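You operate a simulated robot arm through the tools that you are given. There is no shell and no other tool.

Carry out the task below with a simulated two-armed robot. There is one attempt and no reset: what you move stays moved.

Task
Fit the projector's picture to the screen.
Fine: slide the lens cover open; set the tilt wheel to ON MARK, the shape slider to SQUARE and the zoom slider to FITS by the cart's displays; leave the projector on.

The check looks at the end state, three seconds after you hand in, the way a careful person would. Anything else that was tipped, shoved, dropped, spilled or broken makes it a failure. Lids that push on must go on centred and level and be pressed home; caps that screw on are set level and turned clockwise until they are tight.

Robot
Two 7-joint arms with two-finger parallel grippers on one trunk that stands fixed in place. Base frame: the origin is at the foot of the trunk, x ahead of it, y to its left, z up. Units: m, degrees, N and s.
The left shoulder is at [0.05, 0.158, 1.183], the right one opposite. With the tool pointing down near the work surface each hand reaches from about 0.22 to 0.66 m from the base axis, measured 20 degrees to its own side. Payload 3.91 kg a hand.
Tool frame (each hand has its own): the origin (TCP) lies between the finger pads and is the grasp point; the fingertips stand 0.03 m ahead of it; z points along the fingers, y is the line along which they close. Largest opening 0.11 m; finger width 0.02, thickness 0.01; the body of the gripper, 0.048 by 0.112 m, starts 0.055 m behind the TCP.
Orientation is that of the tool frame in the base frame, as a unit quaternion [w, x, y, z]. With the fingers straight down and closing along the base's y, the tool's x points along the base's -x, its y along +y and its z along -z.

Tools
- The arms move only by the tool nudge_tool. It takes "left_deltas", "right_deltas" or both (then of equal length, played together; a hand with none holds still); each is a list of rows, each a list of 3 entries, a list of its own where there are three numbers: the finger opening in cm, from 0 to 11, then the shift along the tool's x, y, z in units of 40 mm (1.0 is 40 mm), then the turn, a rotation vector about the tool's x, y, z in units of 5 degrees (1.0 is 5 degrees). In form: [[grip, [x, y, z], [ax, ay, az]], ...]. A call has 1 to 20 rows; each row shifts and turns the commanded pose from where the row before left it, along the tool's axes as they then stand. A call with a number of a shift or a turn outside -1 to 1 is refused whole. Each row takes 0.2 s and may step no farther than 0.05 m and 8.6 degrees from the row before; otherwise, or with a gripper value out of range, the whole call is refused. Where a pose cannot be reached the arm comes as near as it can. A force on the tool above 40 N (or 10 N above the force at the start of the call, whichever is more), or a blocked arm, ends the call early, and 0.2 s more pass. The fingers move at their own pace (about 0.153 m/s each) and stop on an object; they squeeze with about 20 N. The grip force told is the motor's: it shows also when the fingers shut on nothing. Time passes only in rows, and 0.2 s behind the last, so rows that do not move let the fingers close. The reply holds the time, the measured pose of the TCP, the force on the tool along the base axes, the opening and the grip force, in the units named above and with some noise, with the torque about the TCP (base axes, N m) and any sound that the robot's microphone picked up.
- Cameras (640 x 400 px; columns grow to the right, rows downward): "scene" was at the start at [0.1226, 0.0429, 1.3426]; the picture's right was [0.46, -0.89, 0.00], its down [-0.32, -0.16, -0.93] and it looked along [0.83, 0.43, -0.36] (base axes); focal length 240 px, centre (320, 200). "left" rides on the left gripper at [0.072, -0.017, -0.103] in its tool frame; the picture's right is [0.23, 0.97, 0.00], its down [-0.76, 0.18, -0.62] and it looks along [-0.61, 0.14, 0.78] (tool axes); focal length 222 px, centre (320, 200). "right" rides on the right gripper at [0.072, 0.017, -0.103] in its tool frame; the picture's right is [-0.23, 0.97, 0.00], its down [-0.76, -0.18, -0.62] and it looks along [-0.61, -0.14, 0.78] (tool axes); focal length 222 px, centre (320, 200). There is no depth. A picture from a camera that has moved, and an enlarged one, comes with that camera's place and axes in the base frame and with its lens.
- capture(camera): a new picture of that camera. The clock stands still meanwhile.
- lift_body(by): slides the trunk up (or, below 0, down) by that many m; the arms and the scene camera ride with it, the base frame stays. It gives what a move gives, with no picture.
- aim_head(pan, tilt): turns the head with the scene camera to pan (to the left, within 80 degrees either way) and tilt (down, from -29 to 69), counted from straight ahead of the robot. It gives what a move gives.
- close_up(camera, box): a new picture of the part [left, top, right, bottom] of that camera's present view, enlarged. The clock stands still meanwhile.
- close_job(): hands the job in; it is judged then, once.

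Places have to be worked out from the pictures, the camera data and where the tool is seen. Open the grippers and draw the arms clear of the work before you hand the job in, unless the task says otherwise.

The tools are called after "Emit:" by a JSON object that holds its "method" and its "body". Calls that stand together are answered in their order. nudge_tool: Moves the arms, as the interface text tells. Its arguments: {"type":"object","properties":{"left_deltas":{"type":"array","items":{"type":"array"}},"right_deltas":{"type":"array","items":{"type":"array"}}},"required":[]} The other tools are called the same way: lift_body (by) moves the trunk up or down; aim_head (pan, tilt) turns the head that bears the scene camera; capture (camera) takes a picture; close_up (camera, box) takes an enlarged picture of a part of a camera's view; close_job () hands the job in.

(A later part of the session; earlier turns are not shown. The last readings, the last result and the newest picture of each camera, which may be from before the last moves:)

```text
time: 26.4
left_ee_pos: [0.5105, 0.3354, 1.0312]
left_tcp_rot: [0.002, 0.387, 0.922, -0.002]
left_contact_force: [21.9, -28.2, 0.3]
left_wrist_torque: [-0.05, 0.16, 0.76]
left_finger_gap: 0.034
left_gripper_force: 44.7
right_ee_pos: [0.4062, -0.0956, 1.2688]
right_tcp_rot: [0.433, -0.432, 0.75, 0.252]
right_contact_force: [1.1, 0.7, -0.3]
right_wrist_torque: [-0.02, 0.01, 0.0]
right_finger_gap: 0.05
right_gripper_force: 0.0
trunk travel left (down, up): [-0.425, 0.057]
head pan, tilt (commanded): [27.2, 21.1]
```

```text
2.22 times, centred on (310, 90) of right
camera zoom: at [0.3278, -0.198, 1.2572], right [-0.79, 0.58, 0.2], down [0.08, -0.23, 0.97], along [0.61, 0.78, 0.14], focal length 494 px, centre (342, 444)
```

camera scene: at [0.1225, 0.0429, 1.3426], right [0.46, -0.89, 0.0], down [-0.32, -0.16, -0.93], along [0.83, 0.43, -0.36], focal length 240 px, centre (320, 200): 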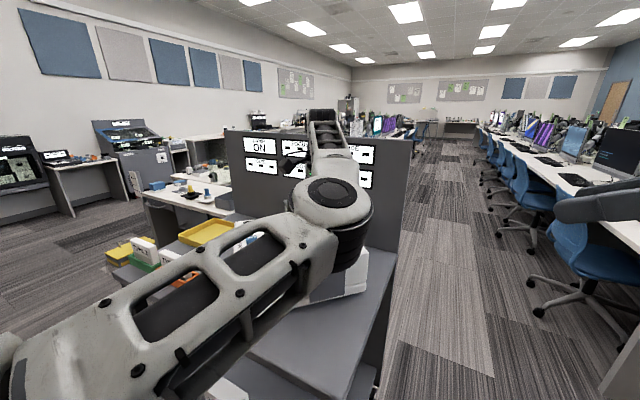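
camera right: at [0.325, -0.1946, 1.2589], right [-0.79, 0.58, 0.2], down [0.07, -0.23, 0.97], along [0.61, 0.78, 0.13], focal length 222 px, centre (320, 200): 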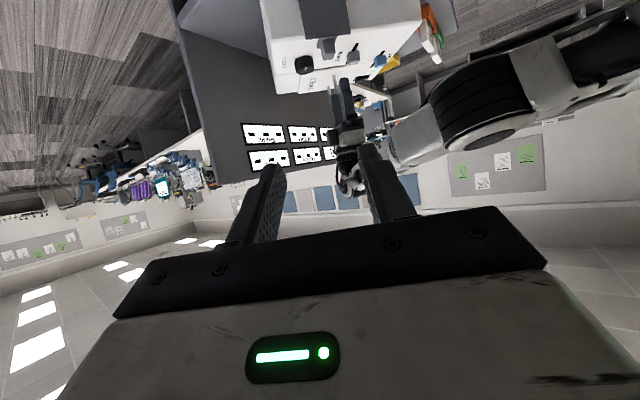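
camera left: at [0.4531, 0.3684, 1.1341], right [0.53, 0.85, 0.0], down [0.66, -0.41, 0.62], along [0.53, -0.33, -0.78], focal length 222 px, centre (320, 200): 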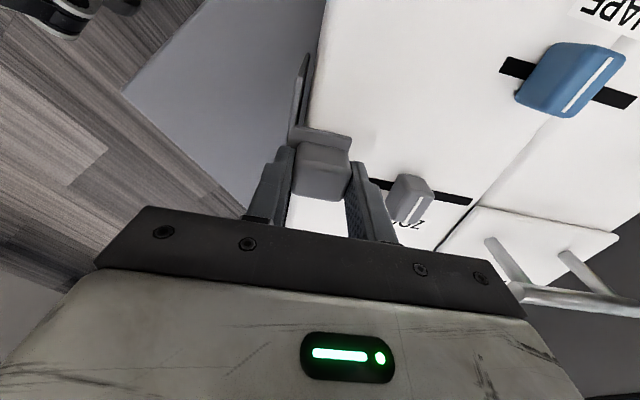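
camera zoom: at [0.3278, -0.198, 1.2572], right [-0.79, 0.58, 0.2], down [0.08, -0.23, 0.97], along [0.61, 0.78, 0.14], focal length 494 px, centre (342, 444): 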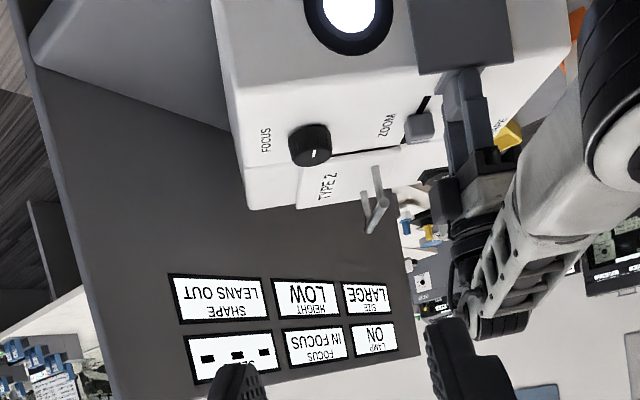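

That is the end stop: the hand feels about 35 N back along +w, and the lens is fully clear. I ease off the 6–7 mm of overtravel before releasing.

Emit:
{"method": "nudge_tool", "body": {"left_deltas": [[1, [-0.16, 0, 0], [0, 0, 0]], [1, [0, 0, 0], [0, 0, 0]]]}}

```text
time: 27.0
left_ee_pos: [0.5103, 0.335, 1.0309]
left_tcp_rot: [0.001, 0.383, 0.924, 0.0]
left_contact_force: [1.7, -18.7, 2.2]
left_wrist_torque: [-1.0, -0.89, -0.1]
left_finger_gap: 0.0338
left_gripper_force: 45.4
right_ee_pos: [0.4027, -0.0956, 1.2703]
right_tcp_rot: [0.433, -0.433, 0.75, 0.251]
right_contact_force: [-0.5, -0.2, 0.2]
right_wrist_torque: [-0.01, -0.01, 0.01]
right_finger_gap: 0.0502
right_gripper_force: 0.0
trunk travel left (down, up): [-0.425, 0.057]
head pan, tilt (commanded): [27.2, 21.1]
```

Some load remains (about 14 N along +w and 12 N along −d). I trim it off and then open the fingers.

Emit:
{"method": "nudge_tool", "body": {"left_deltas": [[1, [-0.05, -0.035, 0], [0, 0, 0]], [1, [0, 0, 0], [0, 0, 0]]]}}

Emit:
{"method": "nudge_tool", "body": {"left_deltas": [[5.5, [0, 0, 0], [0, 0, 0]], [5.5, [0, 0, 0], [0, 0, 0]], [5.5, [0, 0, -0.5], [0, 0, 0]], [5.5, [0, 0, -0.5], [0, 0, 0]], [5.5, [0, 0, -0.5], [0, 0, 0]], [5.5, [0, 0, -0.5], [0, 0, 0]]]}}

Emit:
{"method": "capture", "body": {"camera": "left"}}

Emit:
{"method": "close_up", "body": {"camera": "right", "box": [230, 0, 390, 180]}}

```text
time: 27.6
left_ee_pos: [0.5109, 0.3346, 1.0306]
left_tcp_rot: [0.001, 0.382, 0.924, 0.001]
left_contact_force: [3.4, -7.0, 5.4]
left_wrist_torque: [-1.03, -0.3, -0.25]
left_finger_gap: 0.0334
left_gripper_force: 44.9
right_ee_pos: [0.4033, -0.0941, 1.2702]
right_tcp_rot: [0.433, -0.433, 0.75, 0.251]
right_contact_force: [-0.2, 0.1, 0.5]
right_wrist_torque: [0.02, -0.02, -0.01]
right_finger_gap: 0.0502
right_gripper_force: 0.0
trunk travel left (down, up): [-0.425, 0.057]
head pan, tilt (commanded): [27.2, 21.1]
```

```text
time: 29.0
left_ee_pos: [0.5109, 0.3367, 1.111]
left_tcp_rot: [0.001, 0.382, 0.924, 0.0]
left_contact_force: [-0.2, 1.3, 0.7]
left_wrist_torque: [-0.02, -0.02, 0.0]
left_finger_gap: 0.0549
left_gripper_force: 0.0
right_ee_pos: [0.4036, -0.0912, 1.2709]
right_tcp_rot: [0.433, -0.433, 0.75, 0.25]
right_contact_force: [-0.1, -0.4, 0.1]
right_wrist_torque: [0.0, -0.04, 0.0]
right_finger_gap: 0.0501
right_gripper_force: 0.0
trunk travel left (down, up): [-0.425, 0.057]
head pan, tilt (commanded): [27.2, 21.1]
```

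```text
taken
camera left: at [0.4473, 0.3752, 1.2134], right [0.53, 0.85, 0.0], down [0.66, -0.41, 0.62], along [0.53, -0.33, -0.78], focal length 222 px, centre (320, 200)
```

left: 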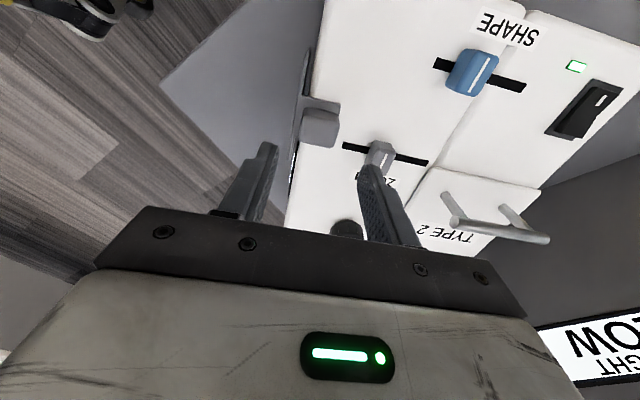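

```text
2.22 times, centred on (310, 90) of right
camera zoom: at [0.325, -0.1946, 1.2589], right [-0.79, 0.58, 0.2], down [0.07, -0.23, 0.97], along [0.61, 0.78, 0.13], focal length 494 px, centre (342, 444)
```

zoom: 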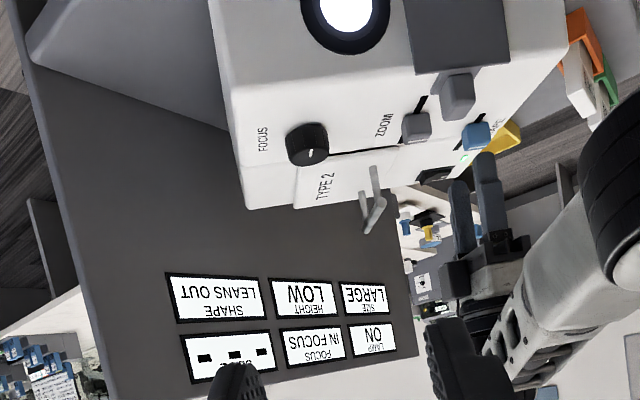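

The cover is fully open and the projector has not shifted. Next is the ZOOM slider at about (0.572, 0.366), top z≈1.013: I move above it with the fingers straddling along the slot and look.

Emit:
{"method": "nudge_tool", "body": {"left_deltas": [[5.5, [-0.33, 0.8, 0], [0, 0, 0]], [5.5, [-0.34, 0.79, 0], [0, 0, 0]], [5.5, [0, 0, 0], [0, 0, 0]]]}}

Emit:
{"method": "close_up", "body": {"camera": "left", "box": [220, 60, 440, 220]}}

Emit:
{"method": "close_up", "body": {"camera": "right", "box": [280, 0, 400, 80]}}

```text
time: 29.8
left_ee_pos: [0.5742, 0.363, 1.1104]
left_tcp_rot: [0.0, 0.383, 0.924, -0.001]
left_contact_force: [0.3, -0.2, -0.8]
left_wrist_torque: [-0.02, 0.0, 0.02]
left_finger_gap: 0.0549
left_gripper_force: 0.0
right_ee_pos: [0.4029, -0.0925, 1.2709]
right_tcp_rot: [0.433, -0.433, 0.75, 0.25]
right_contact_force: [0.4, -1.3, -0.3]
right_wrist_torque: [-0.02, -0.01, -0.02]
right_finger_gap: 0.0503
right_gripper_force: 0.1
trunk travel left (down, up): [-0.425, 0.057]
head pan, tilt (commanded): [27.2, 21.1]
```

```text
2.50 times, centred on (330, 140) of left
camera zoom: at [0.5098, 0.4009, 1.2139], right [0.53, 0.85, 0.0], down [0.66, -0.41, 0.62], along [0.53, -0.33, -0.78], focal length 555 px, centre (295, 350)
```

zoom: 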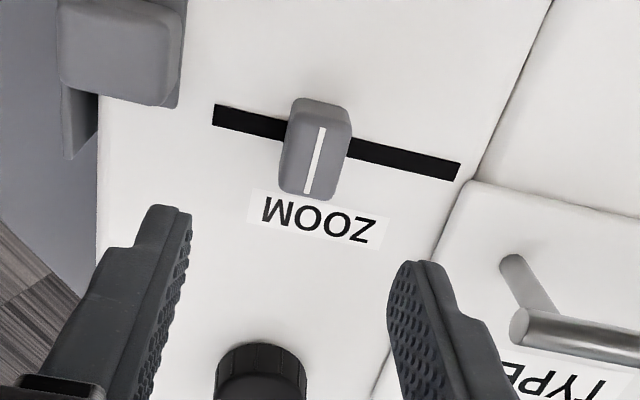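

```text
5.00 times, centred on (340, 40) of right
camera zoom: at [0.3251, -0.1947, 1.2588], right [-0.79, 0.58, 0.2], down [0.07, -0.23, 0.97], along [0.61, 0.78, 0.13], focal length 1111 px, centre (220, 1000)
```

zoom: 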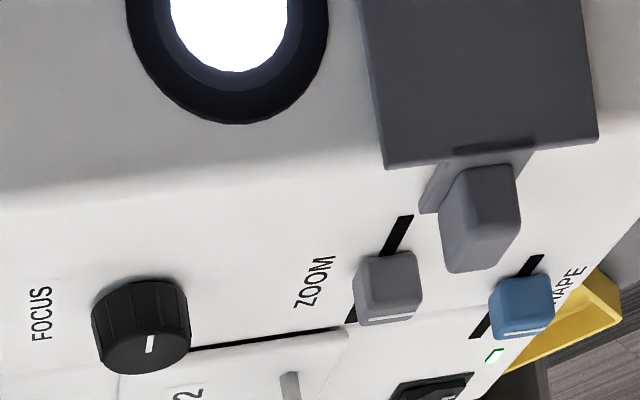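

The ZOOM knob's centre is at about (0.574, 0.3685). I shift 4 mm in depth, descend to TCP z≈1.026 and close.

Emit:
{"method": "nudge_tool", "body": {"left_deltas": [[5.5, [0, 0.1, 0.5], [0, 0, 0]], [5.5, [0, 0, 0.6], [0, 0, 0]], [5.5, [0, 0, 0.6], [0, 0, 0]], [5.5, [0, 0, 0.4], [0, 0, 0]], [5.5, [0, 0, 0], [0, 0, 0]]]}}

Emit:
{"method": "capture", "body": {"camera": "left"}}

```text
time: 31.0
left_ee_pos: [0.5792, 0.3653, 1.0249]
left_tcp_rot: [0.0, 0.383, 0.924, 0.001]
left_contact_force: [-0.4, -0.4, -1.2]
left_wrist_torque: [-0.04, 0.0, 0.02]
left_finger_gap: 0.0551
left_gripper_force: 0.0
right_ee_pos: [0.4031, -0.0927, 1.2691]
right_tcp_rot: [0.433, -0.433, 0.75, 0.25]
right_contact_force: [-0.1, 0.0, 0.2]
right_wrist_torque: [-0.03, 0.01, 0.05]
right_finger_gap: 0.0501
right_gripper_force: 0.0
trunk travel left (down, up): [-0.425, 0.057]
head pan, tilt (commanded): [27.2, 21.1]
```

```text
taken
camera left: at [0.5159, 0.4057, 1.129], right [0.53, 0.85, 0.0], down [0.66, -0.41, 0.62], along [0.53, -0.33, -0.78], focal length 222 px, centre (320, 200)
```

left: 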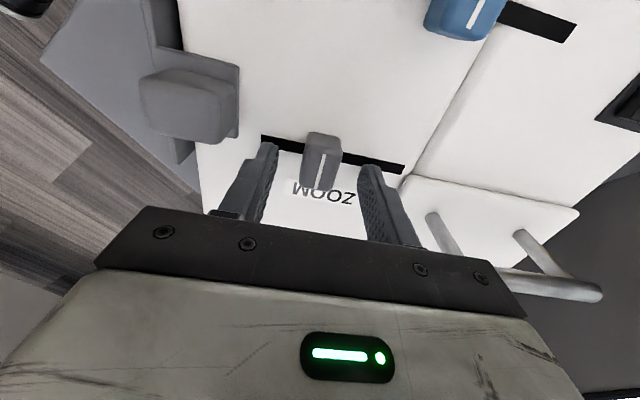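

The knob is centred between the fingers. I close on it.

Emit:
{"method": "nudge_tool", "body": {"left_deltas": [[2, [0, 0, 0], [0, 0, 0]], [1, [0, 0, 0], [0, 0, 0]], [1, [0, 0, 0], [0, 0, 0]]]}}

Emit:
{"method": "close_up", "body": {"camera": "right", "box": [230, 110, 360, 180]}}

```text
time: 31.8
left_ee_pos: [0.5813, 0.3679, 1.0271]
left_tcp_rot: [-0.001, 0.383, 0.924, 0.0]
left_contact_force: [-0.9, -0.7, -2.2]
left_wrist_torque: [0.02, -0.04, -0.01]
left_finger_gap: 0.0215
left_gripper_force: 45.1
right_ee_pos: [0.4023, -0.0918, 1.2704]
right_tcp_rot: [0.433, -0.433, 0.75, 0.25]
right_contact_force: [-0.2, 0.2, -0.2]
right_wrist_torque: [-0.02, 0.0, 0.03]
right_finger_gap: 0.05
right_gripper_force: 0.1
trunk travel left (down, up): [-0.425, 0.057]
head pan, tilt (commanded): [27.2, 21.1]
```

```text
4.92 times, centred on (295, 145) of right
camera zoom: at [0.3253, -0.1944, 1.2588], right [-0.79, 0.58, 0.2], down [0.07, -0.23, 0.97], along [0.61, 0.78, 0.13], focal length 1094 px, centre (443, 471)
```

zoom: 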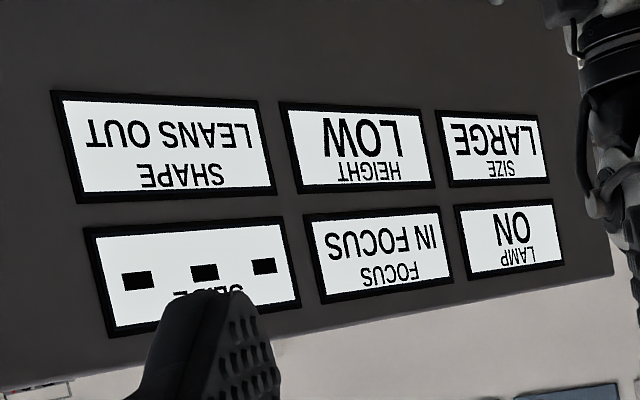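

Gripped at 2.15 cm. SIZE reads LARGE; I move the slider 6 mm rearward (+d) and read the display and force.

Emit:
{"method": "nudge_tool", "body": {"left_deltas": [[1, [0, 0.15, 0], [0, 0, 0]], [1, [0, 0, 0], [0, 0, 0]]]}}

Emit:
{"method": "close_up", "body": {"camera": "right", "box": [230, 110, 360, 180]}}

```text
time: 32.4
left_ee_pos: [0.5836, 0.3697, 1.0254]
left_tcp_rot: [0.0, 0.383, 0.924, -0.001]
left_contact_force: [0.4, -1.7, -7.8]
left_wrist_torque: [-0.02, -0.01, -0.02]
left_finger_gap: 0.0215
left_gripper_force: 44.6
right_ee_pos: [0.403, -0.0925, 1.2696]
right_tcp_rot: [0.433, -0.433, 0.749, 0.251]
right_contact_force: [0.4, -0.4, 0.3]
right_wrist_torque: [0.0, 0.02, -0.02]
right_finger_gap: 0.0505
right_gripper_force: 0.1
trunk travel left (down, up): [-0.425, 0.057]
head pan, tilt (commanded): [27.2, 21.1]
```

```text
4.92 times, centred on (295, 145) of right
camera zoom: at [0.3259, -0.1943, 1.2586], right [-0.79, 0.58, 0.2], down [0.08, -0.23, 0.97], along [0.61, 0.78, 0.13], focal length 1094 px, centre (443, 471)
```

zoom: 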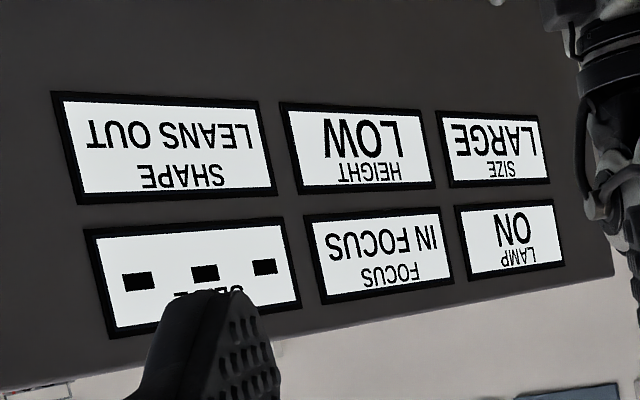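

No change yet and low force. I continue 8 mm more in the same direction.

Emit:
{"method": "nudge_tool", "body": {"left_deltas": [[1, [0, 0.1, 0], [0, 0, 0]], [1, [0, 0.1, 0], [0, 0, 0]], [1, [0, 0, 0], [0, 0, 0]]]}}

Emit:
{"method": "close_up", "body": {"camera": "right", "box": [230, 110, 360, 180]}}

Emit:
{"method": "capture", "body": {"camera": "left"}}

```text
time: 33.2
left_ee_pos: [0.5899, 0.375, 1.0255]
left_tcp_rot: [-0.002, 0.383, 0.924, -0.001]
left_contact_force: [-1.8, 0.0, -18.5]
left_wrist_torque: [-0.29, -0.57, -0.05]
left_finger_gap: 0.0213
left_gripper_force: 44.8
right_ee_pos: [0.4048, -0.0916, 1.2696]
right_tcp_rot: [0.432, -0.432, 0.751, 0.249]
right_contact_force: [0.3, 0.1, -0.5]
right_wrist_torque: [0.0, -0.01, 0.0]
right_finger_gap: 0.0502
right_gripper_force: 0.0
trunk travel left (down, up): [-0.425, 0.057]
head pan, tilt (commanded): [27.2, 21.1]
```

```text
4.92 times, centred on (295, 145) of right
camera zoom: at [0.3267, -0.1934, 1.2584], right [-0.79, 0.59, 0.2], down [0.08, -0.23, 0.97], along [0.61, 0.78, 0.13], focal length 1094 px, centre (443, 471)
```

zoom: 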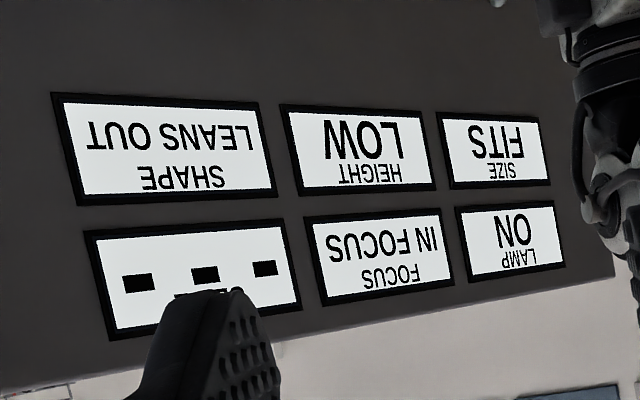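

```text
taken
camera left: at [0.5256, 0.4151, 1.1292], right [0.53, 0.85, 0.0], down [0.67, -0.41, 0.62], along [0.53, -0.33, -0.78], focal length 222 px, centre (320, 200)
```

left: 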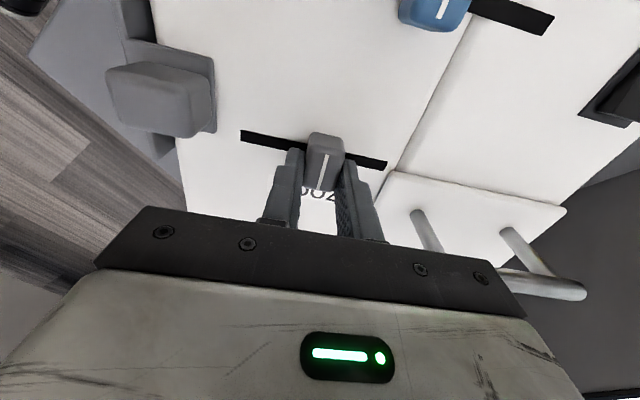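

SIZE now reads FITS. A −18 N vertical load has built up, which suggests the top slopes down slightly towards the rear. I lower 1.6 mm to relieve it, then probe 3 mm further to find the band's far edge so I can centre the slider.

Emit:
{"method": "nudge_tool", "body": {"left_deltas": [[1, [0, 0, 0.04], [0, 0, 0]], [1, [0, 0.075, 0.0], [0, 0, 0]], [1, [0, 0, 0], [0, 0, 0]]]}}

Emit:
{"method": "close_up", "body": {"camera": "right", "box": [230, 110, 360, 180]}}

```text
time: 34.0
left_ee_pos: [0.5906, 0.3773, 1.0259]
left_tcp_rot: [0.001, 0.382, 0.924, 0.0]
left_contact_force: [-1.6, 1.4, -7.5]
left_wrist_torque: [0.3, 0.54, -0.02]
left_finger_gap: 0.0217
left_gripper_force: 44.5
right_ee_pos: [0.4032, -0.0917, 1.2702]
right_tcp_rot: [0.432, -0.434, 0.75, 0.251]
right_contact_force: [0.3, -0.1, 0.1]
right_wrist_torque: [0.02, 0.04, 0.04]
right_finger_gap: 0.0501
right_gripper_force: 0.0
trunk travel left (down, up): [-0.425, 0.057]
head pan, tilt (commanded): [27.2, 21.1]
```

```text
4.92 times, centred on (295, 145) of right
camera zoom: at [0.3259, -0.1941, 1.2588], right [-0.79, 0.58, 0.2], down [0.08, -0.23, 0.97], along [0.61, 0.78, 0.13], focal length 1094 px, centre (443, 471)
```

zoom: 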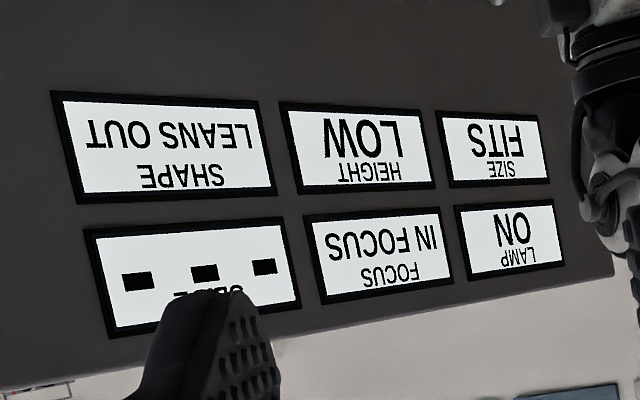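

Still FITS. I probe 3 mm further.

Emit:
{"method": "nudge_tool", "body": {"left_deltas": [[1, [0, 0.075, 0.01], [0, 0, 0]], [1, [0, 0, 0], [0, 0, 0]]]}}

Emit:
{"method": "close_up", "body": {"camera": "right", "box": [230, 110, 360, 180]}}

```text
time: 34.6
left_ee_pos: [0.5914, 0.3794, 1.0255]
left_tcp_rot: [0.001, 0.382, 0.924, 0.001]
left_contact_force: [-2.3, 1.7, -1.6]
left_wrist_torque: [0.34, 0.71, -0.11]
left_finger_gap: 0.0214
left_gripper_force: 44.8
right_ee_pos: [0.4047, -0.0927, 1.2712]
right_tcp_rot: [0.433, -0.433, 0.75, 0.25]
right_contact_force: [0.4, 1.2, -1.1]
right_wrist_torque: [0.0, 0.01, -0.02]
right_finger_gap: 0.0502
right_gripper_force: 0.0
trunk travel left (down, up): [-0.425, 0.057]
head pan, tilt (commanded): [27.2, 21.1]
```

```text
4.92 times, centred on (295, 145) of right
camera zoom: at [0.3252, -0.1943, 1.259], right [-0.79, 0.58, 0.2], down [0.07, -0.23, 0.97], along [0.61, 0.78, 0.13], focal length 1094 px, centre (443, 471)
```

zoom: 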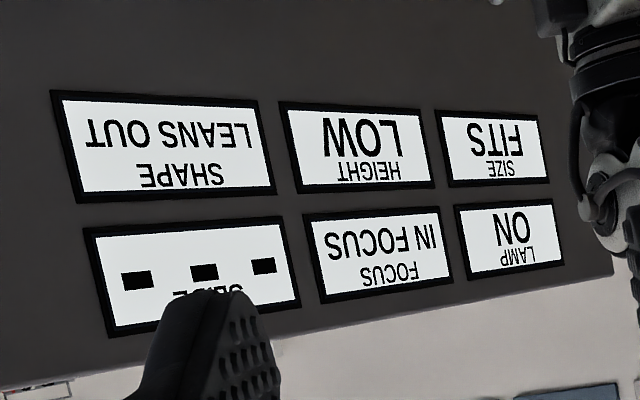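

Still FITS. One more 4 mm probe.

Emit:
{"method": "nudge_tool", "body": {"left_deltas": [[1, [0, 0.1, 0.01], [0, 0, 0]], [1, [0, 0, 0], [0, 0, 0]]]}}

Emit:
{"method": "close_up", "body": {"camera": "right", "box": [230, 110, 360, 180]}}

```text
time: 35.2
left_ee_pos: [0.5942, 0.3801, 1.0252]
left_tcp_rot: [0.0, 0.383, 0.924, 0.0]
left_contact_force: [-2.1, 2.2, 3.4]
left_wrist_torque: [0.4, 0.8, 0.04]
left_finger_gap: 0.0216
left_gripper_force: 44.6
right_ee_pos: [0.4029, -0.093, 1.2707]
right_tcp_rot: [0.433, -0.434, 0.75, 0.251]
right_contact_force: [0.4, -0.6, -0.2]
right_wrist_torque: [-0.03, 0.03, -0.02]
right_finger_gap: 0.05
right_gripper_force: 0.0
trunk travel left (down, up): [-0.425, 0.057]
head pan, tilt (commanded): [27.2, 21.1]
```

```text
4.92 times, centred on (295, 145) of right
camera zoom: at [0.3248, -0.1947, 1.259], right [-0.79, 0.58, 0.2], down [0.07, -0.23, 0.97], along [0.61, 0.78, 0.13], focal length 1094 px, centre (443, 471)
```

zoom: 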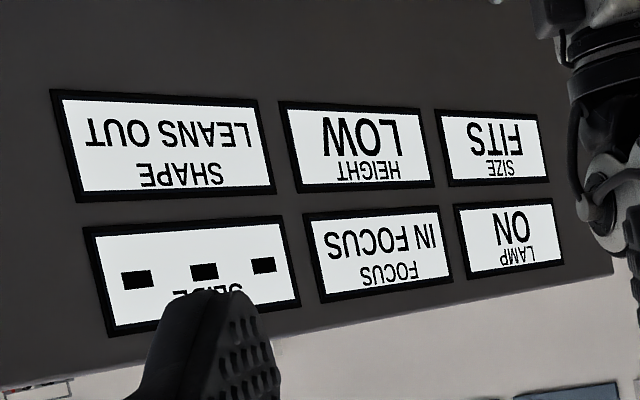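

Still FITS; the band is wider than expected. I check that the knob is following the fingers.

Emit:
{"method": "close_up", "body": {"camera": "left", "box": [220, 80, 440, 220]}}

Emit:
{"method": "nudge_tool", "body": {"left_deltas": [[1, [0, 0.1, 0.0], [0, 0, 0]], [1, [0, 0, 0], [0, 0, 0]]]}}

Emit:
{"method": "close_up", "body": {"camera": "right", "box": [230, 110, 360, 180]}}

Emit:
{"method": "close_up", "body": {"camera": "left", "box": [220, 80, 440, 220]}}

```text
2.86 times, centred on (330, 150) of left
camera zoom: at [0.5309, 0.4206, 1.1291], right [0.53, 0.85, 0.0], down [0.66, -0.41, 0.62], along [0.53, -0.33, -0.78], focal length 635 px, centre (291, 343)
```

zoom: 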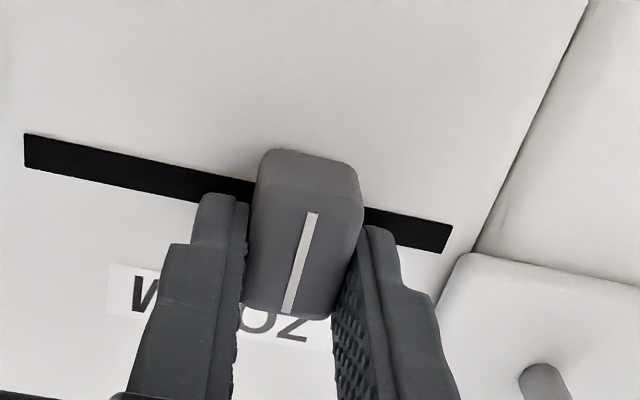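

```text
time: 35.8
left_ee_pos: [0.598, 0.3836, 1.0267]
left_tcp_rot: [0.001, 0.383, 0.924, 0.001]
left_contact_force: [-2.6, 1.9, 9.7]
left_wrist_torque: [0.33, 0.82, -0.11]
left_finger_gap: 0.0214
left_gripper_force: 45.0
right_ee_pos: [0.4014, -0.093, 1.2702]
right_tcp_rot: [0.434, -0.433, 0.75, 0.25]
right_contact_force: [-0.6, 0.5, 0.1]
right_wrist_torque: [0.02, -0.02, 0.01]
right_finger_gap: 0.05
right_gripper_force: 0.0
trunk travel left (down, up): [-0.425, 0.057]
head pan, tilt (commanded): [27.2, 21.1]
```

```text
4.92 times, centred on (295, 145) of right
camera zoom: at [0.3241, -0.1949, 1.2593], right [-0.79, 0.58, 0.2], down [0.07, -0.23, 0.97], along [0.61, 0.78, 0.14], focal length 1094 px, centre (443, 471)
```

zoom: 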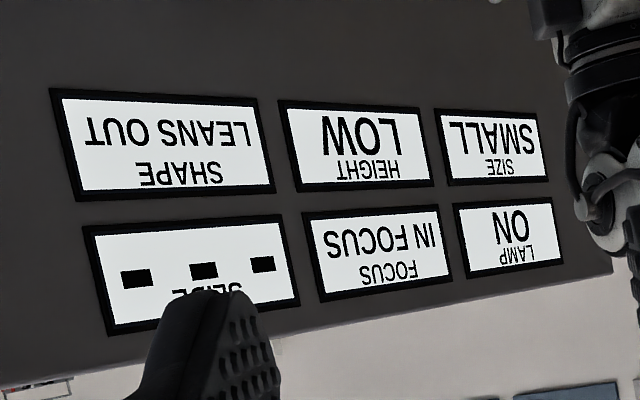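

```text
2.86 times, centred on (330, 150) of left
camera zoom: at [0.5334, 0.4231, 1.129], right [0.53, 0.85, 0.0], down [0.66, -0.41, 0.62], along [0.53, -0.33, -0.78], focal length 635 px, centre (291, 343)
```

zoom: 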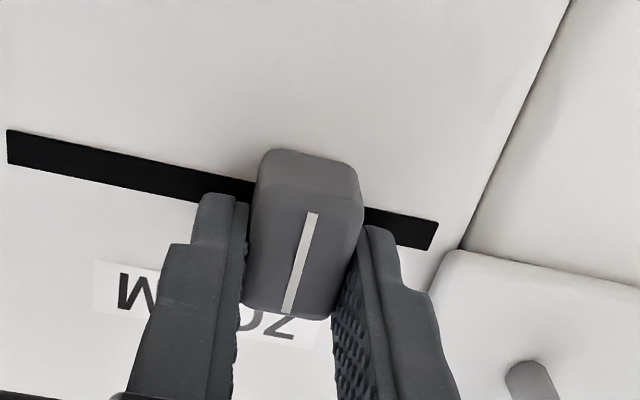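

SIZE flipped to SMALL at +28 mm, so FITS spans roughly +10 to +26 mm of slide. I move back 9.5 mm to the middle of the band.

Emit:
{"method": "nudge_tool", "body": {"left_deltas": [[1, [0, -0.12, 0.0], [0, 0, 0]], [1, [0, -0.12, 0.0], [0, 0, 0]], [1, [0, 0, 0], [0, 0, 0]]]}}

Emit:
{"method": "close_up", "body": {"camera": "right", "box": [230, 110, 360, 180]}}

```text
time: 36.6
left_ee_pos: [0.5901, 0.3769, 1.0261]
left_tcp_rot: [0.001, 0.382, 0.924, 0.002]
left_contact_force: [-1.3, 3.9, 12.4]
left_wrist_torque: [0.23, 0.08, 0.11]
left_finger_gap: 0.0215
left_gripper_force: 44.9
right_ee_pos: [0.4018, -0.0927, 1.2703]
right_tcp_rot: [0.434, -0.433, 0.75, 0.249]
right_contact_force: [-0.7, -0.3, 0.5]
right_wrist_torque: [-0.02, -0.01, -0.02]
right_finger_gap: 0.0501
right_gripper_force: 0.1
trunk travel left (down, up): [-0.425, 0.057]
head pan, tilt (commanded): [27.2, 21.1]
```

```text
4.92 times, centred on (295, 145) of right
camera zoom: at [0.3238, -0.1951, 1.2593], right [-0.79, 0.58, 0.2], down [0.07, -0.23, 0.97], along [0.61, 0.78, 0.14], focal length 1094 px, centre (443, 471)
```

zoom: 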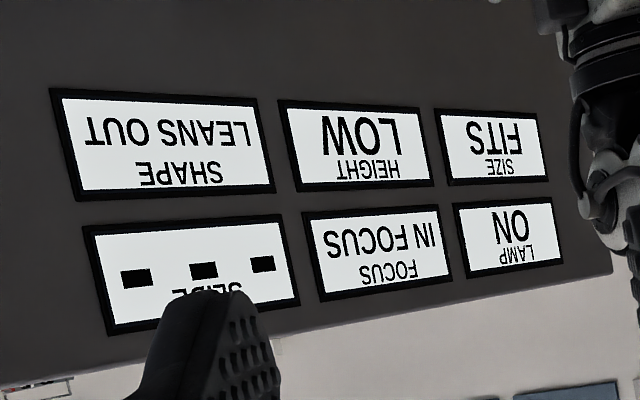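

FITS, mid-band. I relieve the vertical load, release and lift straight up.

Emit:
{"method": "nudge_tool", "body": {"left_deltas": [[1, [0, 0, -0.03], [0, 0, 0]], [3, [0, 0, 0], [0, 0, 0]], [5, [0, 0, 0], [0, 0, 0]], [5, [0, 0, -0.5], [0, 0, 0]], [5, [0, 0, -0.75], [0, 0, 0]], [5, [0, 0, -0.75], [0, 0, 0]], [5, [0, 0, -0.75], [0, 0, 0]]]}}

Emit:
{"method": "close_up", "body": {"camera": "right", "box": [230, 0, 390, 180]}}

Emit:
{"method": "capture", "body": {"camera": "left"}}

Emit:
{"method": "capture", "body": {"camera": "scene"}}

```text
time: 38.2
left_ee_pos: [0.5904, 0.378, 1.1378]
left_tcp_rot: [0.0, 0.383, 0.924, 0.0]
left_contact_force: [0.6, 0.0, 0.4]
left_wrist_torque: [0.0, -0.03, -0.03]
left_finger_gap: 0.0502
left_gripper_force: 0.0
right_ee_pos: [0.4037, -0.0915, 1.271]
right_tcp_rot: [0.433, -0.433, 0.75, 0.25]
right_contact_force: [-0.2, 0.3, 0.5]
right_wrist_torque: [-0.01, -0.01, 0.02]
right_finger_gap: 0.0499
right_gripper_force: 0.0
trunk travel left (down, up): [-0.425, 0.057]
head pan, tilt (commanded): [27.2, 21.1]
```

```text
2.22 times, centred on (310, 90) of right
camera zoom: at [0.3249, -0.1945, 1.2589], right [-0.79, 0.58, 0.2], down [0.07, -0.23, 0.97], along [0.61, 0.78, 0.13], focal length 494 px, centre (342, 444)
```

zoom: 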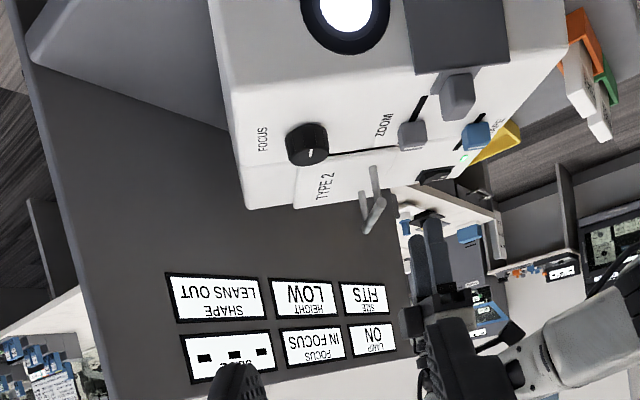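

```text
taken
camera left: at [0.5263, 0.4163, 1.2403], right [0.53, 0.85, 0.0], down [0.66, -0.41, 0.62], along [0.53, -0.33, -0.78], focal length 222 px, centre (320, 200)
```

left: 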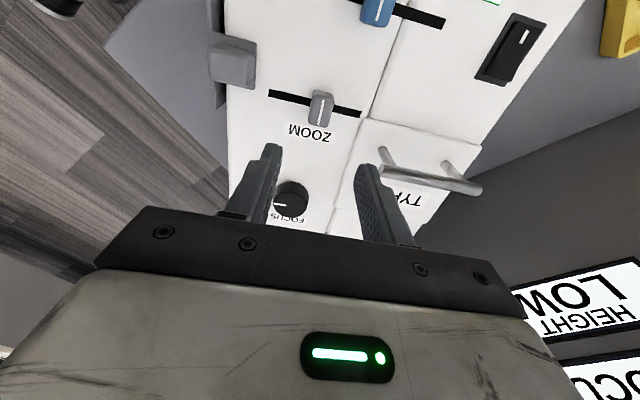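

```text
taken
camera scene: at [0.1223, 0.043, 1.3426], right [0.46, -0.89, 0.0], down [-0.32, -0.16, -0.93], along [0.83, 0.43, -0.36], focal length 240 px, centre (320, 200)
```

scene: 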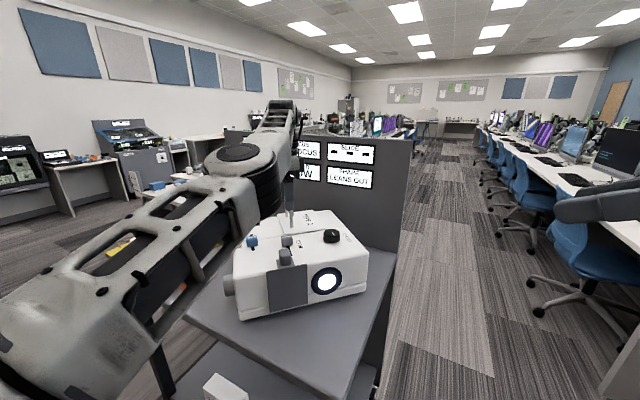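

The zoom reading holds at FITS after release. Now the tilt wheel on the left end: I enlarge it in the scene view and the first left-camera geometry to locate it.

Emit:
{"method": "close_up", "body": {"camera": "scene", "box": [190, 220, 290, 330]}}

Emit:
{"method": "close_up", "body": {"camera": "scene", "box": [200, 200, 390, 330]}}

```text
3.64 times, centred on (240, 275) of scene
camera zoom: at [0.1223, 0.043, 1.3426], right [0.46, -0.89, 0.0], down [-0.32, -0.16, -0.93], along [0.83, 0.43, -0.36], focal length 871 px, centre (611, -73)
```

zoom: 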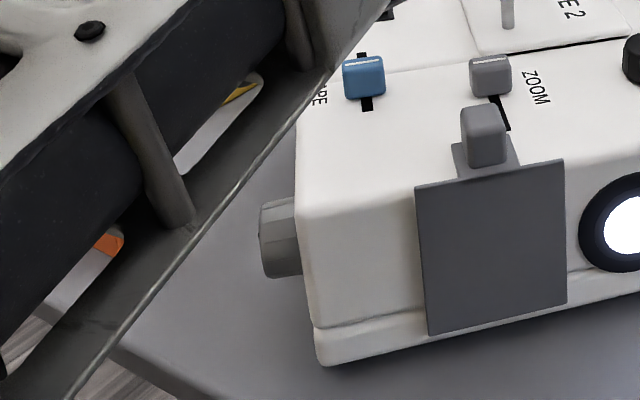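

```text
3.08 times, centred on (295, 265) of scene
camera zoom: at [0.1223, 0.043, 1.3426], right [0.46, -0.89, 0.0], down [-0.32, -0.16, -0.93], along [0.83, 0.43, -0.36], focal length 737 px, centre (397, 0)
```

zoom: 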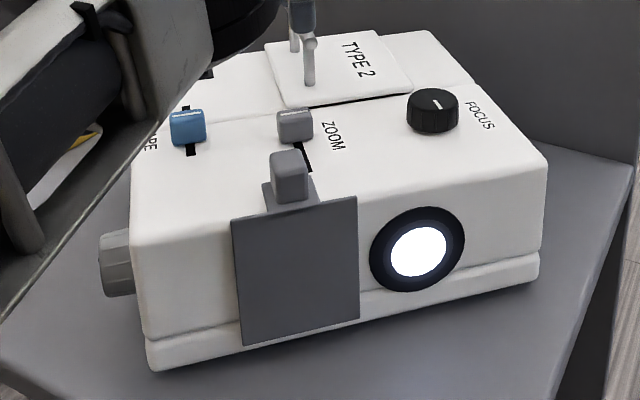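

The wheel triangulates to about (0.446, 0.464, 0.935), its axis along the projector's width and its diameter about 5 cm. My plan is to straddle it from above with the fingers front and rear, then roll the hand about the tool's x axis, which is parallel to the wheel's axle. First I move above it and look.

Emit:
{"method": "nudge_tool", "body": {"left_deltas": [[8, [0.85, -0.21, 0], [0, 0, 0]], [8, [0.85, -0.21, 0], [0, 0, 0]], [8, [0.85, -0.21, 0], [0, 0, 0]], [8, [0.85, -0.21, 0], [0, 0, 0]], [8, [0.85, -0.21, 0.4], [0, 0, 0]], [8, [0, 0, 0.5], [0, 0, 0]], [8, [0, 0, 0], [0, 0, 0]]]}}

Emit:
{"method": "capture", "body": {"camera": "left"}}

Emit:
{"method": "capture", "body": {"camera": "scene"}}

Emit:
{"method": "capture", "body": {"camera": "right"}}

```text
time: 39.8
left_ee_pos: [0.4391, 0.4657, 1.0997]
left_tcp_rot: [0.0, 0.383, 0.924, 0.001]
left_contact_force: [0.2, -1.2, 0.1]
left_wrist_torque: [-0.01, 0.02, 0.01]
left_finger_gap: 0.0803
left_gripper_force: 0.2
right_ee_pos: [0.4031, -0.0924, 1.2717]
right_tcp_rot: [0.432, -0.434, 0.75, 0.251]
right_contact_force: [0.5, 0.8, -0.5]
right_wrist_torque: [0.03, -0.03, 0.01]
right_finger_gap: 0.0503
right_gripper_force: 0.1
trunk travel left (down, up): [-0.425, 0.057]
head pan, tilt (commanded): [27.2, 21.1]
```

```text
taken
camera left: at [0.375, 0.5042, 1.2022], right [0.53, 0.85, 0.0], down [0.66, -0.41, 0.62], along [0.53, -0.33, -0.78], focal length 222 px, centre (320, 200)
```

left: 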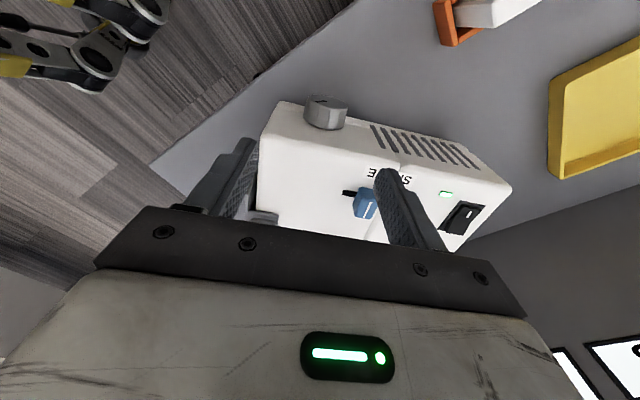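

```text
taken
camera scene: at [0.1225, 0.0429, 1.3426], right [0.46, -0.89, 0.0], down [-0.32, -0.16, -0.93], along [0.83, 0.43, -0.36], focal length 240 px, centre (320, 200)
```

scene: 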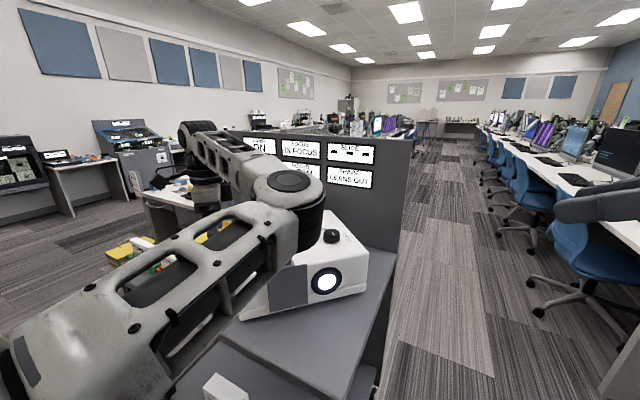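

```text
taken
camera right: at [0.3251, -0.1946, 1.2589], right [-0.79, 0.58, 0.2], down [0.07, -0.23, 0.97], along [0.61, 0.78, 0.13], focal length 222 px, centre (320, 200)
```

right: 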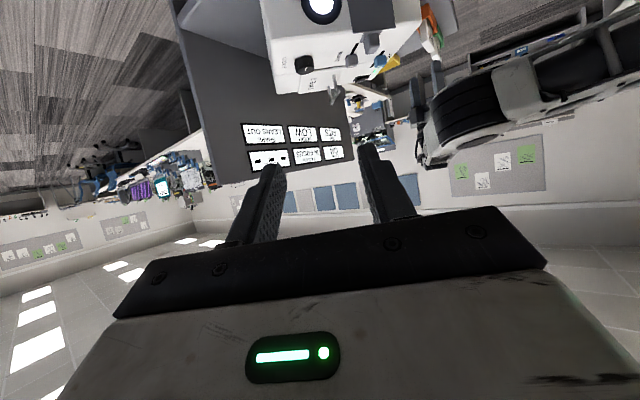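

The wheel is well visible from this angle. I enlarge it to measure.

Emit:
{"method": "close_up", "body": {"camera": "left", "box": [240, 70, 420, 190]}}

Emit:
{"method": "close_up", "body": {"camera": "left", "box": [290, 80, 360, 140]}}

```text
3.33 times, centred on (330, 130) of left
camera zoom: at [0.375, 0.5042, 1.2022], right [0.53, 0.85, 0.0], down [0.66, -0.41, 0.62], along [0.53, -0.33, -0.78], focal length 740 px, centre (287, 433)
```

zoom: 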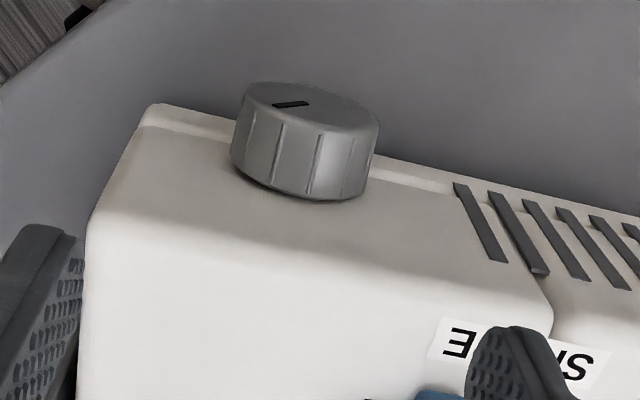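

```text
6.67 times, centred on (325, 110) of left
camera zoom: at [0.375, 0.5042, 1.2022], right [0.53, 0.85, 0.0], down [0.66, -0.41, 0.62], along [0.53, -0.33, -0.78], focal length 1481 px, centre (287, 800)
```

zoom: 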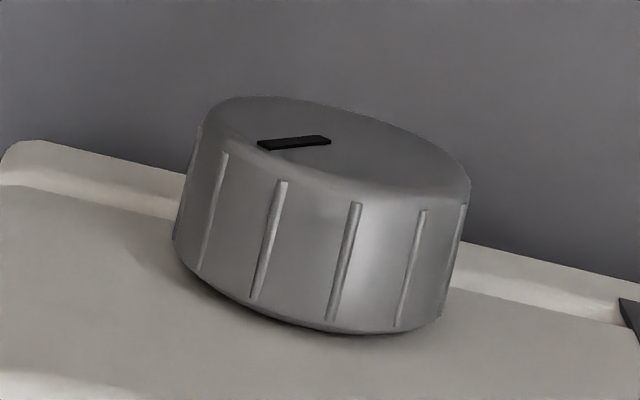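

The wheel measures about 5 cm in diameter. Its end face is at w≈−0.021, and its centre is at d≈0.646, z≈0.929, next to the body face at w≈0.004. I set the TCP at w≈−0.022 to keep the gripper body clear of the projector, and descend in two stages.

Emit:
{"method": "nudge_tool", "body": {"left_deltas": [[8, [0.08, 0.157, 0], [0, 0, 0]], [8, [0, 0, 0.6], [0, 0, 0]], [8, [0, 0, 0.6], [0, 0, 0]], [8, [0, 0, 0.6], [0, 0, 0]], [8, [0, 0, 0.4], [0, 0, 0]], [8, [0, 0, 0], [0, 0, 0]]]}}

Emit:
{"method": "capture", "body": {"camera": "left"}}

Emit:
{"method": "capture", "body": {"camera": "scene"}}

```text
time: 41.2
left_ee_pos: [0.4432, 0.4717, 1.0127]
left_tcp_rot: [0.0, 0.383, 0.924, 0.001]
left_contact_force: [0.8, 0.5, 1.0]
left_wrist_torque: [0.0, 0.01, 0.0]
left_finger_gap: 0.08
left_gripper_force: 0.1
right_ee_pos: [0.4036, -0.092, 1.2695]
right_tcp_rot: [0.433, -0.433, 0.75, 0.25]
right_contact_force: [0.2, -0.1, 0.6]
right_wrist_torque: [-0.02, -0.01, 0.02]
right_finger_gap: 0.0502
right_gripper_force: 0.0
trunk travel left (down, up): [-0.425, 0.057]
head pan, tilt (commanded): [27.2, 21.1]
```

```text
taken
camera left: at [0.3798, 0.5109, 1.1156], right [0.53, 0.85, 0.0], down [0.66, -0.41, 0.62], along [0.53, -0.33, -0.78], focal length 222 px, centre (320, 200)
```

left: 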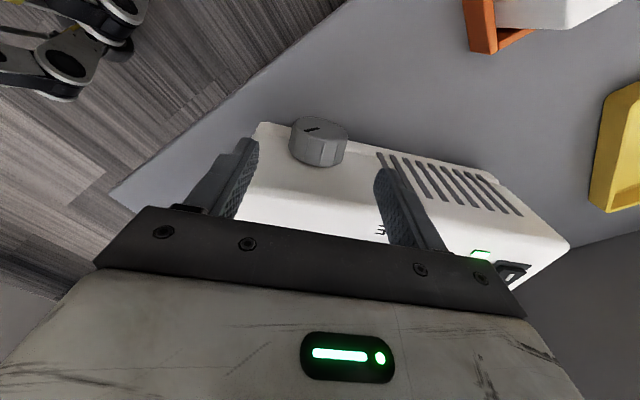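

```text
taken
camera scene: at [0.1226, 0.0429, 1.3426], right [0.46, -0.89, 0.0], down [-0.32, -0.16, -0.93], along [0.83, 0.43, -0.36], focal length 240 px, centre (320, 200)
```

scene: 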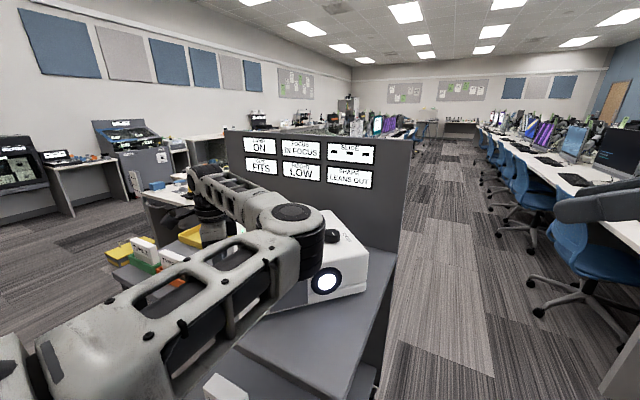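

The wheel position is confirmed (end face w≈−0.022, centre d≈0.645), and the scene camera now sees all six displays too. I descend to TCP z≈0.937.

Emit:
{"method": "nudge_tool", "body": {"left_deltas": [[8, [0.05, -0.03, 0.5], [0, 0, 0]], [8, [0, 0, 0.5], [0, 0, 0]], [8, [0, 0, 0.5], [0, 0, 0]], [8, [0, 0, 0.39], [0, 0, 0]], [8, [0, 0, 0], [0, 0, 0]]]}}

Emit:
{"method": "capture", "body": {"camera": "left"}}

Emit:
{"method": "capture", "body": {"camera": "scene"}}

```text
time: 42.4
left_ee_pos: [0.4409, 0.4755, 0.936]
left_tcp_rot: [-0.001, 0.383, 0.924, 0.0]
left_contact_force: [0.5, 0.2, -0.1]
left_wrist_torque: [-0.01, 0.02, 0.01]
left_finger_gap: 0.08
left_gripper_force: 0.0
right_ee_pos: [0.4033, -0.0916, 1.27]
right_tcp_rot: [0.432, -0.434, 0.75, 0.25]
right_contact_force: [0.2, 0.4, -0.8]
right_wrist_torque: [0.03, 0.02, -0.02]
right_finger_gap: 0.0498
right_gripper_force: 0.1
trunk travel left (down, up): [-0.425, 0.057]
head pan, tilt (commanded): [27.2, 21.1]
```

```text
taken
camera left: at [0.378, 0.5142, 1.0396], right [0.53, 0.85, 0.0], down [0.66, -0.41, 0.62], along [0.53, -0.33, -0.78], focal length 222 px, centre (320, 200)
```

left: 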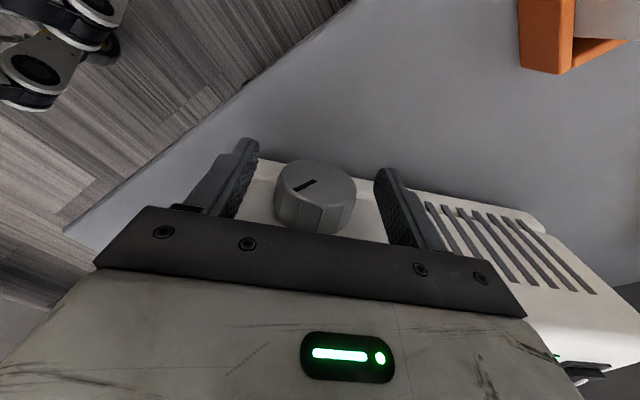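

```text
taken
camera scene: at [0.1226, 0.0429, 1.3426], right [0.46, -0.89, 0.0], down [-0.32, -0.16, -0.93], along [0.83, 0.43, -0.36], focal length 240 px, centre (320, 200)
```

scene: 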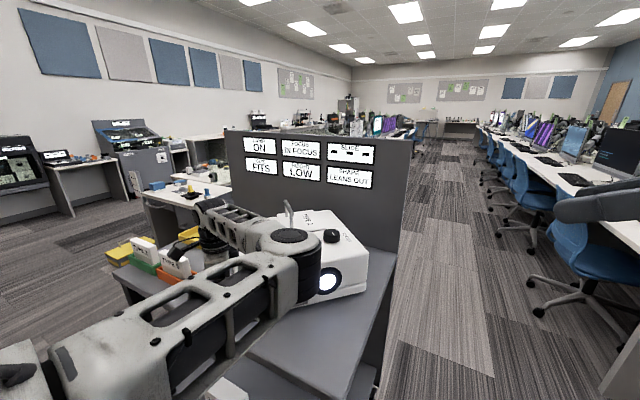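

The fingers straddle the wheel nicely, with about 9 mm of axial overlap. I shift 2 mm inward for a better hold and close.

Emit:
{"method": "nudge_tool", "body": {"left_deltas": [[8, [-0.05, -0.03, 0], [0, 0, 0]], [6, [0, 0, 0], [0, 0, 0]], [3, [0, 0, 0], [0, 0, 0]], [3, [0, 0, 0], [0, 0, 0]]]}}

Emit:
{"method": "close_up", "body": {"camera": "left", "box": [220, 110, 420, 240]}}

```text
time: 43.4
left_ee_pos: [0.4427, 0.4742, 0.9358]
left_tcp_rot: [0.001, 0.383, 0.924, 0.001]
left_contact_force: [7.0, 6.9, 0.9]
left_wrist_torque: [0.16, 0.02, 0.13]
left_finger_gap: 0.0487
left_gripper_force: 44.6
right_ee_pos: [0.4037, -0.0919, 1.2701]
right_tcp_rot: [0.433, -0.434, 0.749, 0.252]
right_contact_force: [-1.1, -0.4, 0.0]
right_wrist_torque: [0.03, 0.03, 0.02]
right_finger_gap: 0.0502
right_gripper_force: 0.1
trunk travel left (down, up): [-0.425, 0.057]
head pan, tilt (commanded): [27.2, 21.1]
```

```text
3.08 times, centred on (320, 175) of left
camera zoom: at [0.3785, 0.5132, 1.0393], right [0.53, 0.85, 0.0], down [0.66, -0.41, 0.62], along [0.53, -0.33, -0.78], focal length 684 px, centre (320, 277)
```

zoom: 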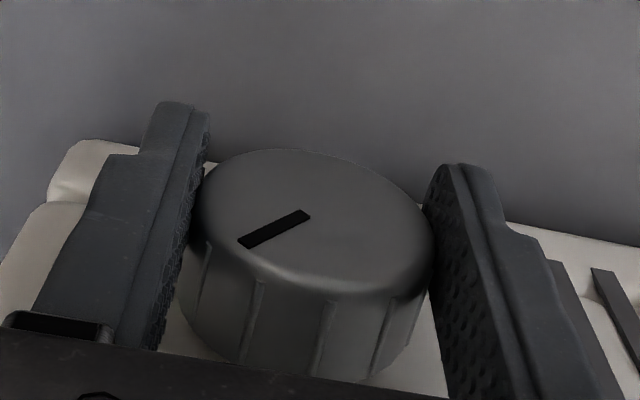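

Gripped at 4.9 cm. I test a 10° roll about the tool's x axis and read the forces and the HEIGHT display.

Emit:
{"method": "nudge_tool", "body": {"left_deltas": [[3, [0, 0.03, 0], [1, 0, 0]], [3, [0, 0.0175, 0], [1, 0, 0]], [3, [0, 0, 0], [0, 0, 0]]]}}

Emit:
{"method": "close_up", "body": {"camera": "scene", "box": [230, 130, 390, 195]}}

Emit:
{"method": "close_up", "body": {"camera": "left", "box": [220, 110, 420, 240]}}

```text
time: 44.2
left_ee_pos: [0.4435, 0.4754, 0.9364]
left_tcp_rot: [-0.032, 0.381, 0.921, -0.08]
left_contact_force: [0.6, 12.0, -0.9]
left_wrist_torque: [0.72, -2.44, -0.61]
left_finger_gap: 0.0488
left_gripper_force: 44.9
right_ee_pos: [0.4033, -0.0908, 1.2696]
right_tcp_rot: [0.434, -0.433, 0.749, 0.25]
right_contact_force: [-0.2, -0.2, -0.5]
right_wrist_torque: [-0.02, 0.0, 0.0]
right_finger_gap: 0.0501
right_gripper_force: 0.1
trunk travel left (down, up): [-0.425, 0.057]
head pan, tilt (commanded): [27.2, 21.1]
```

```text
4.00 times, centred on (310, 162) of scene
camera zoom: at [0.1224, 0.0442, 1.3425], right [0.46, -0.89, 0.0], down [-0.32, -0.17, -0.93], along [0.83, 0.43, -0.36], focal length 958 px, centre (360, 350)
```

zoom: 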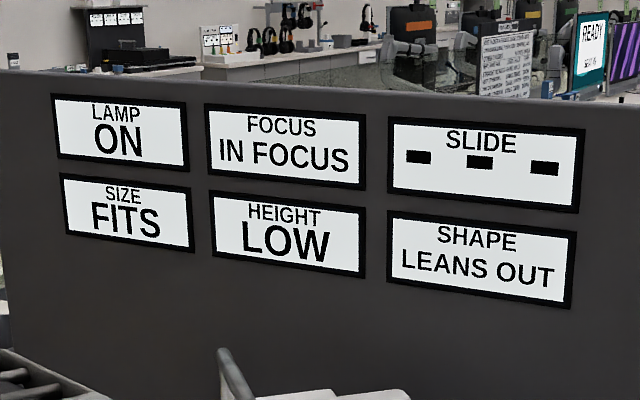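

```text
3.08 times, centred on (320, 175) of left
camera zoom: at [0.3926, 0.5274, 1.041], right [0.52, 0.84, -0.17], down [0.74, -0.34, 0.58], along [0.43, -0.42, -0.79], focal length 684 px, centre (320, 277)
```

zoom: 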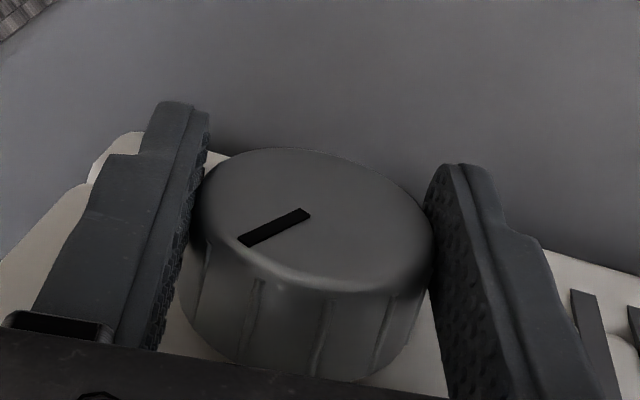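

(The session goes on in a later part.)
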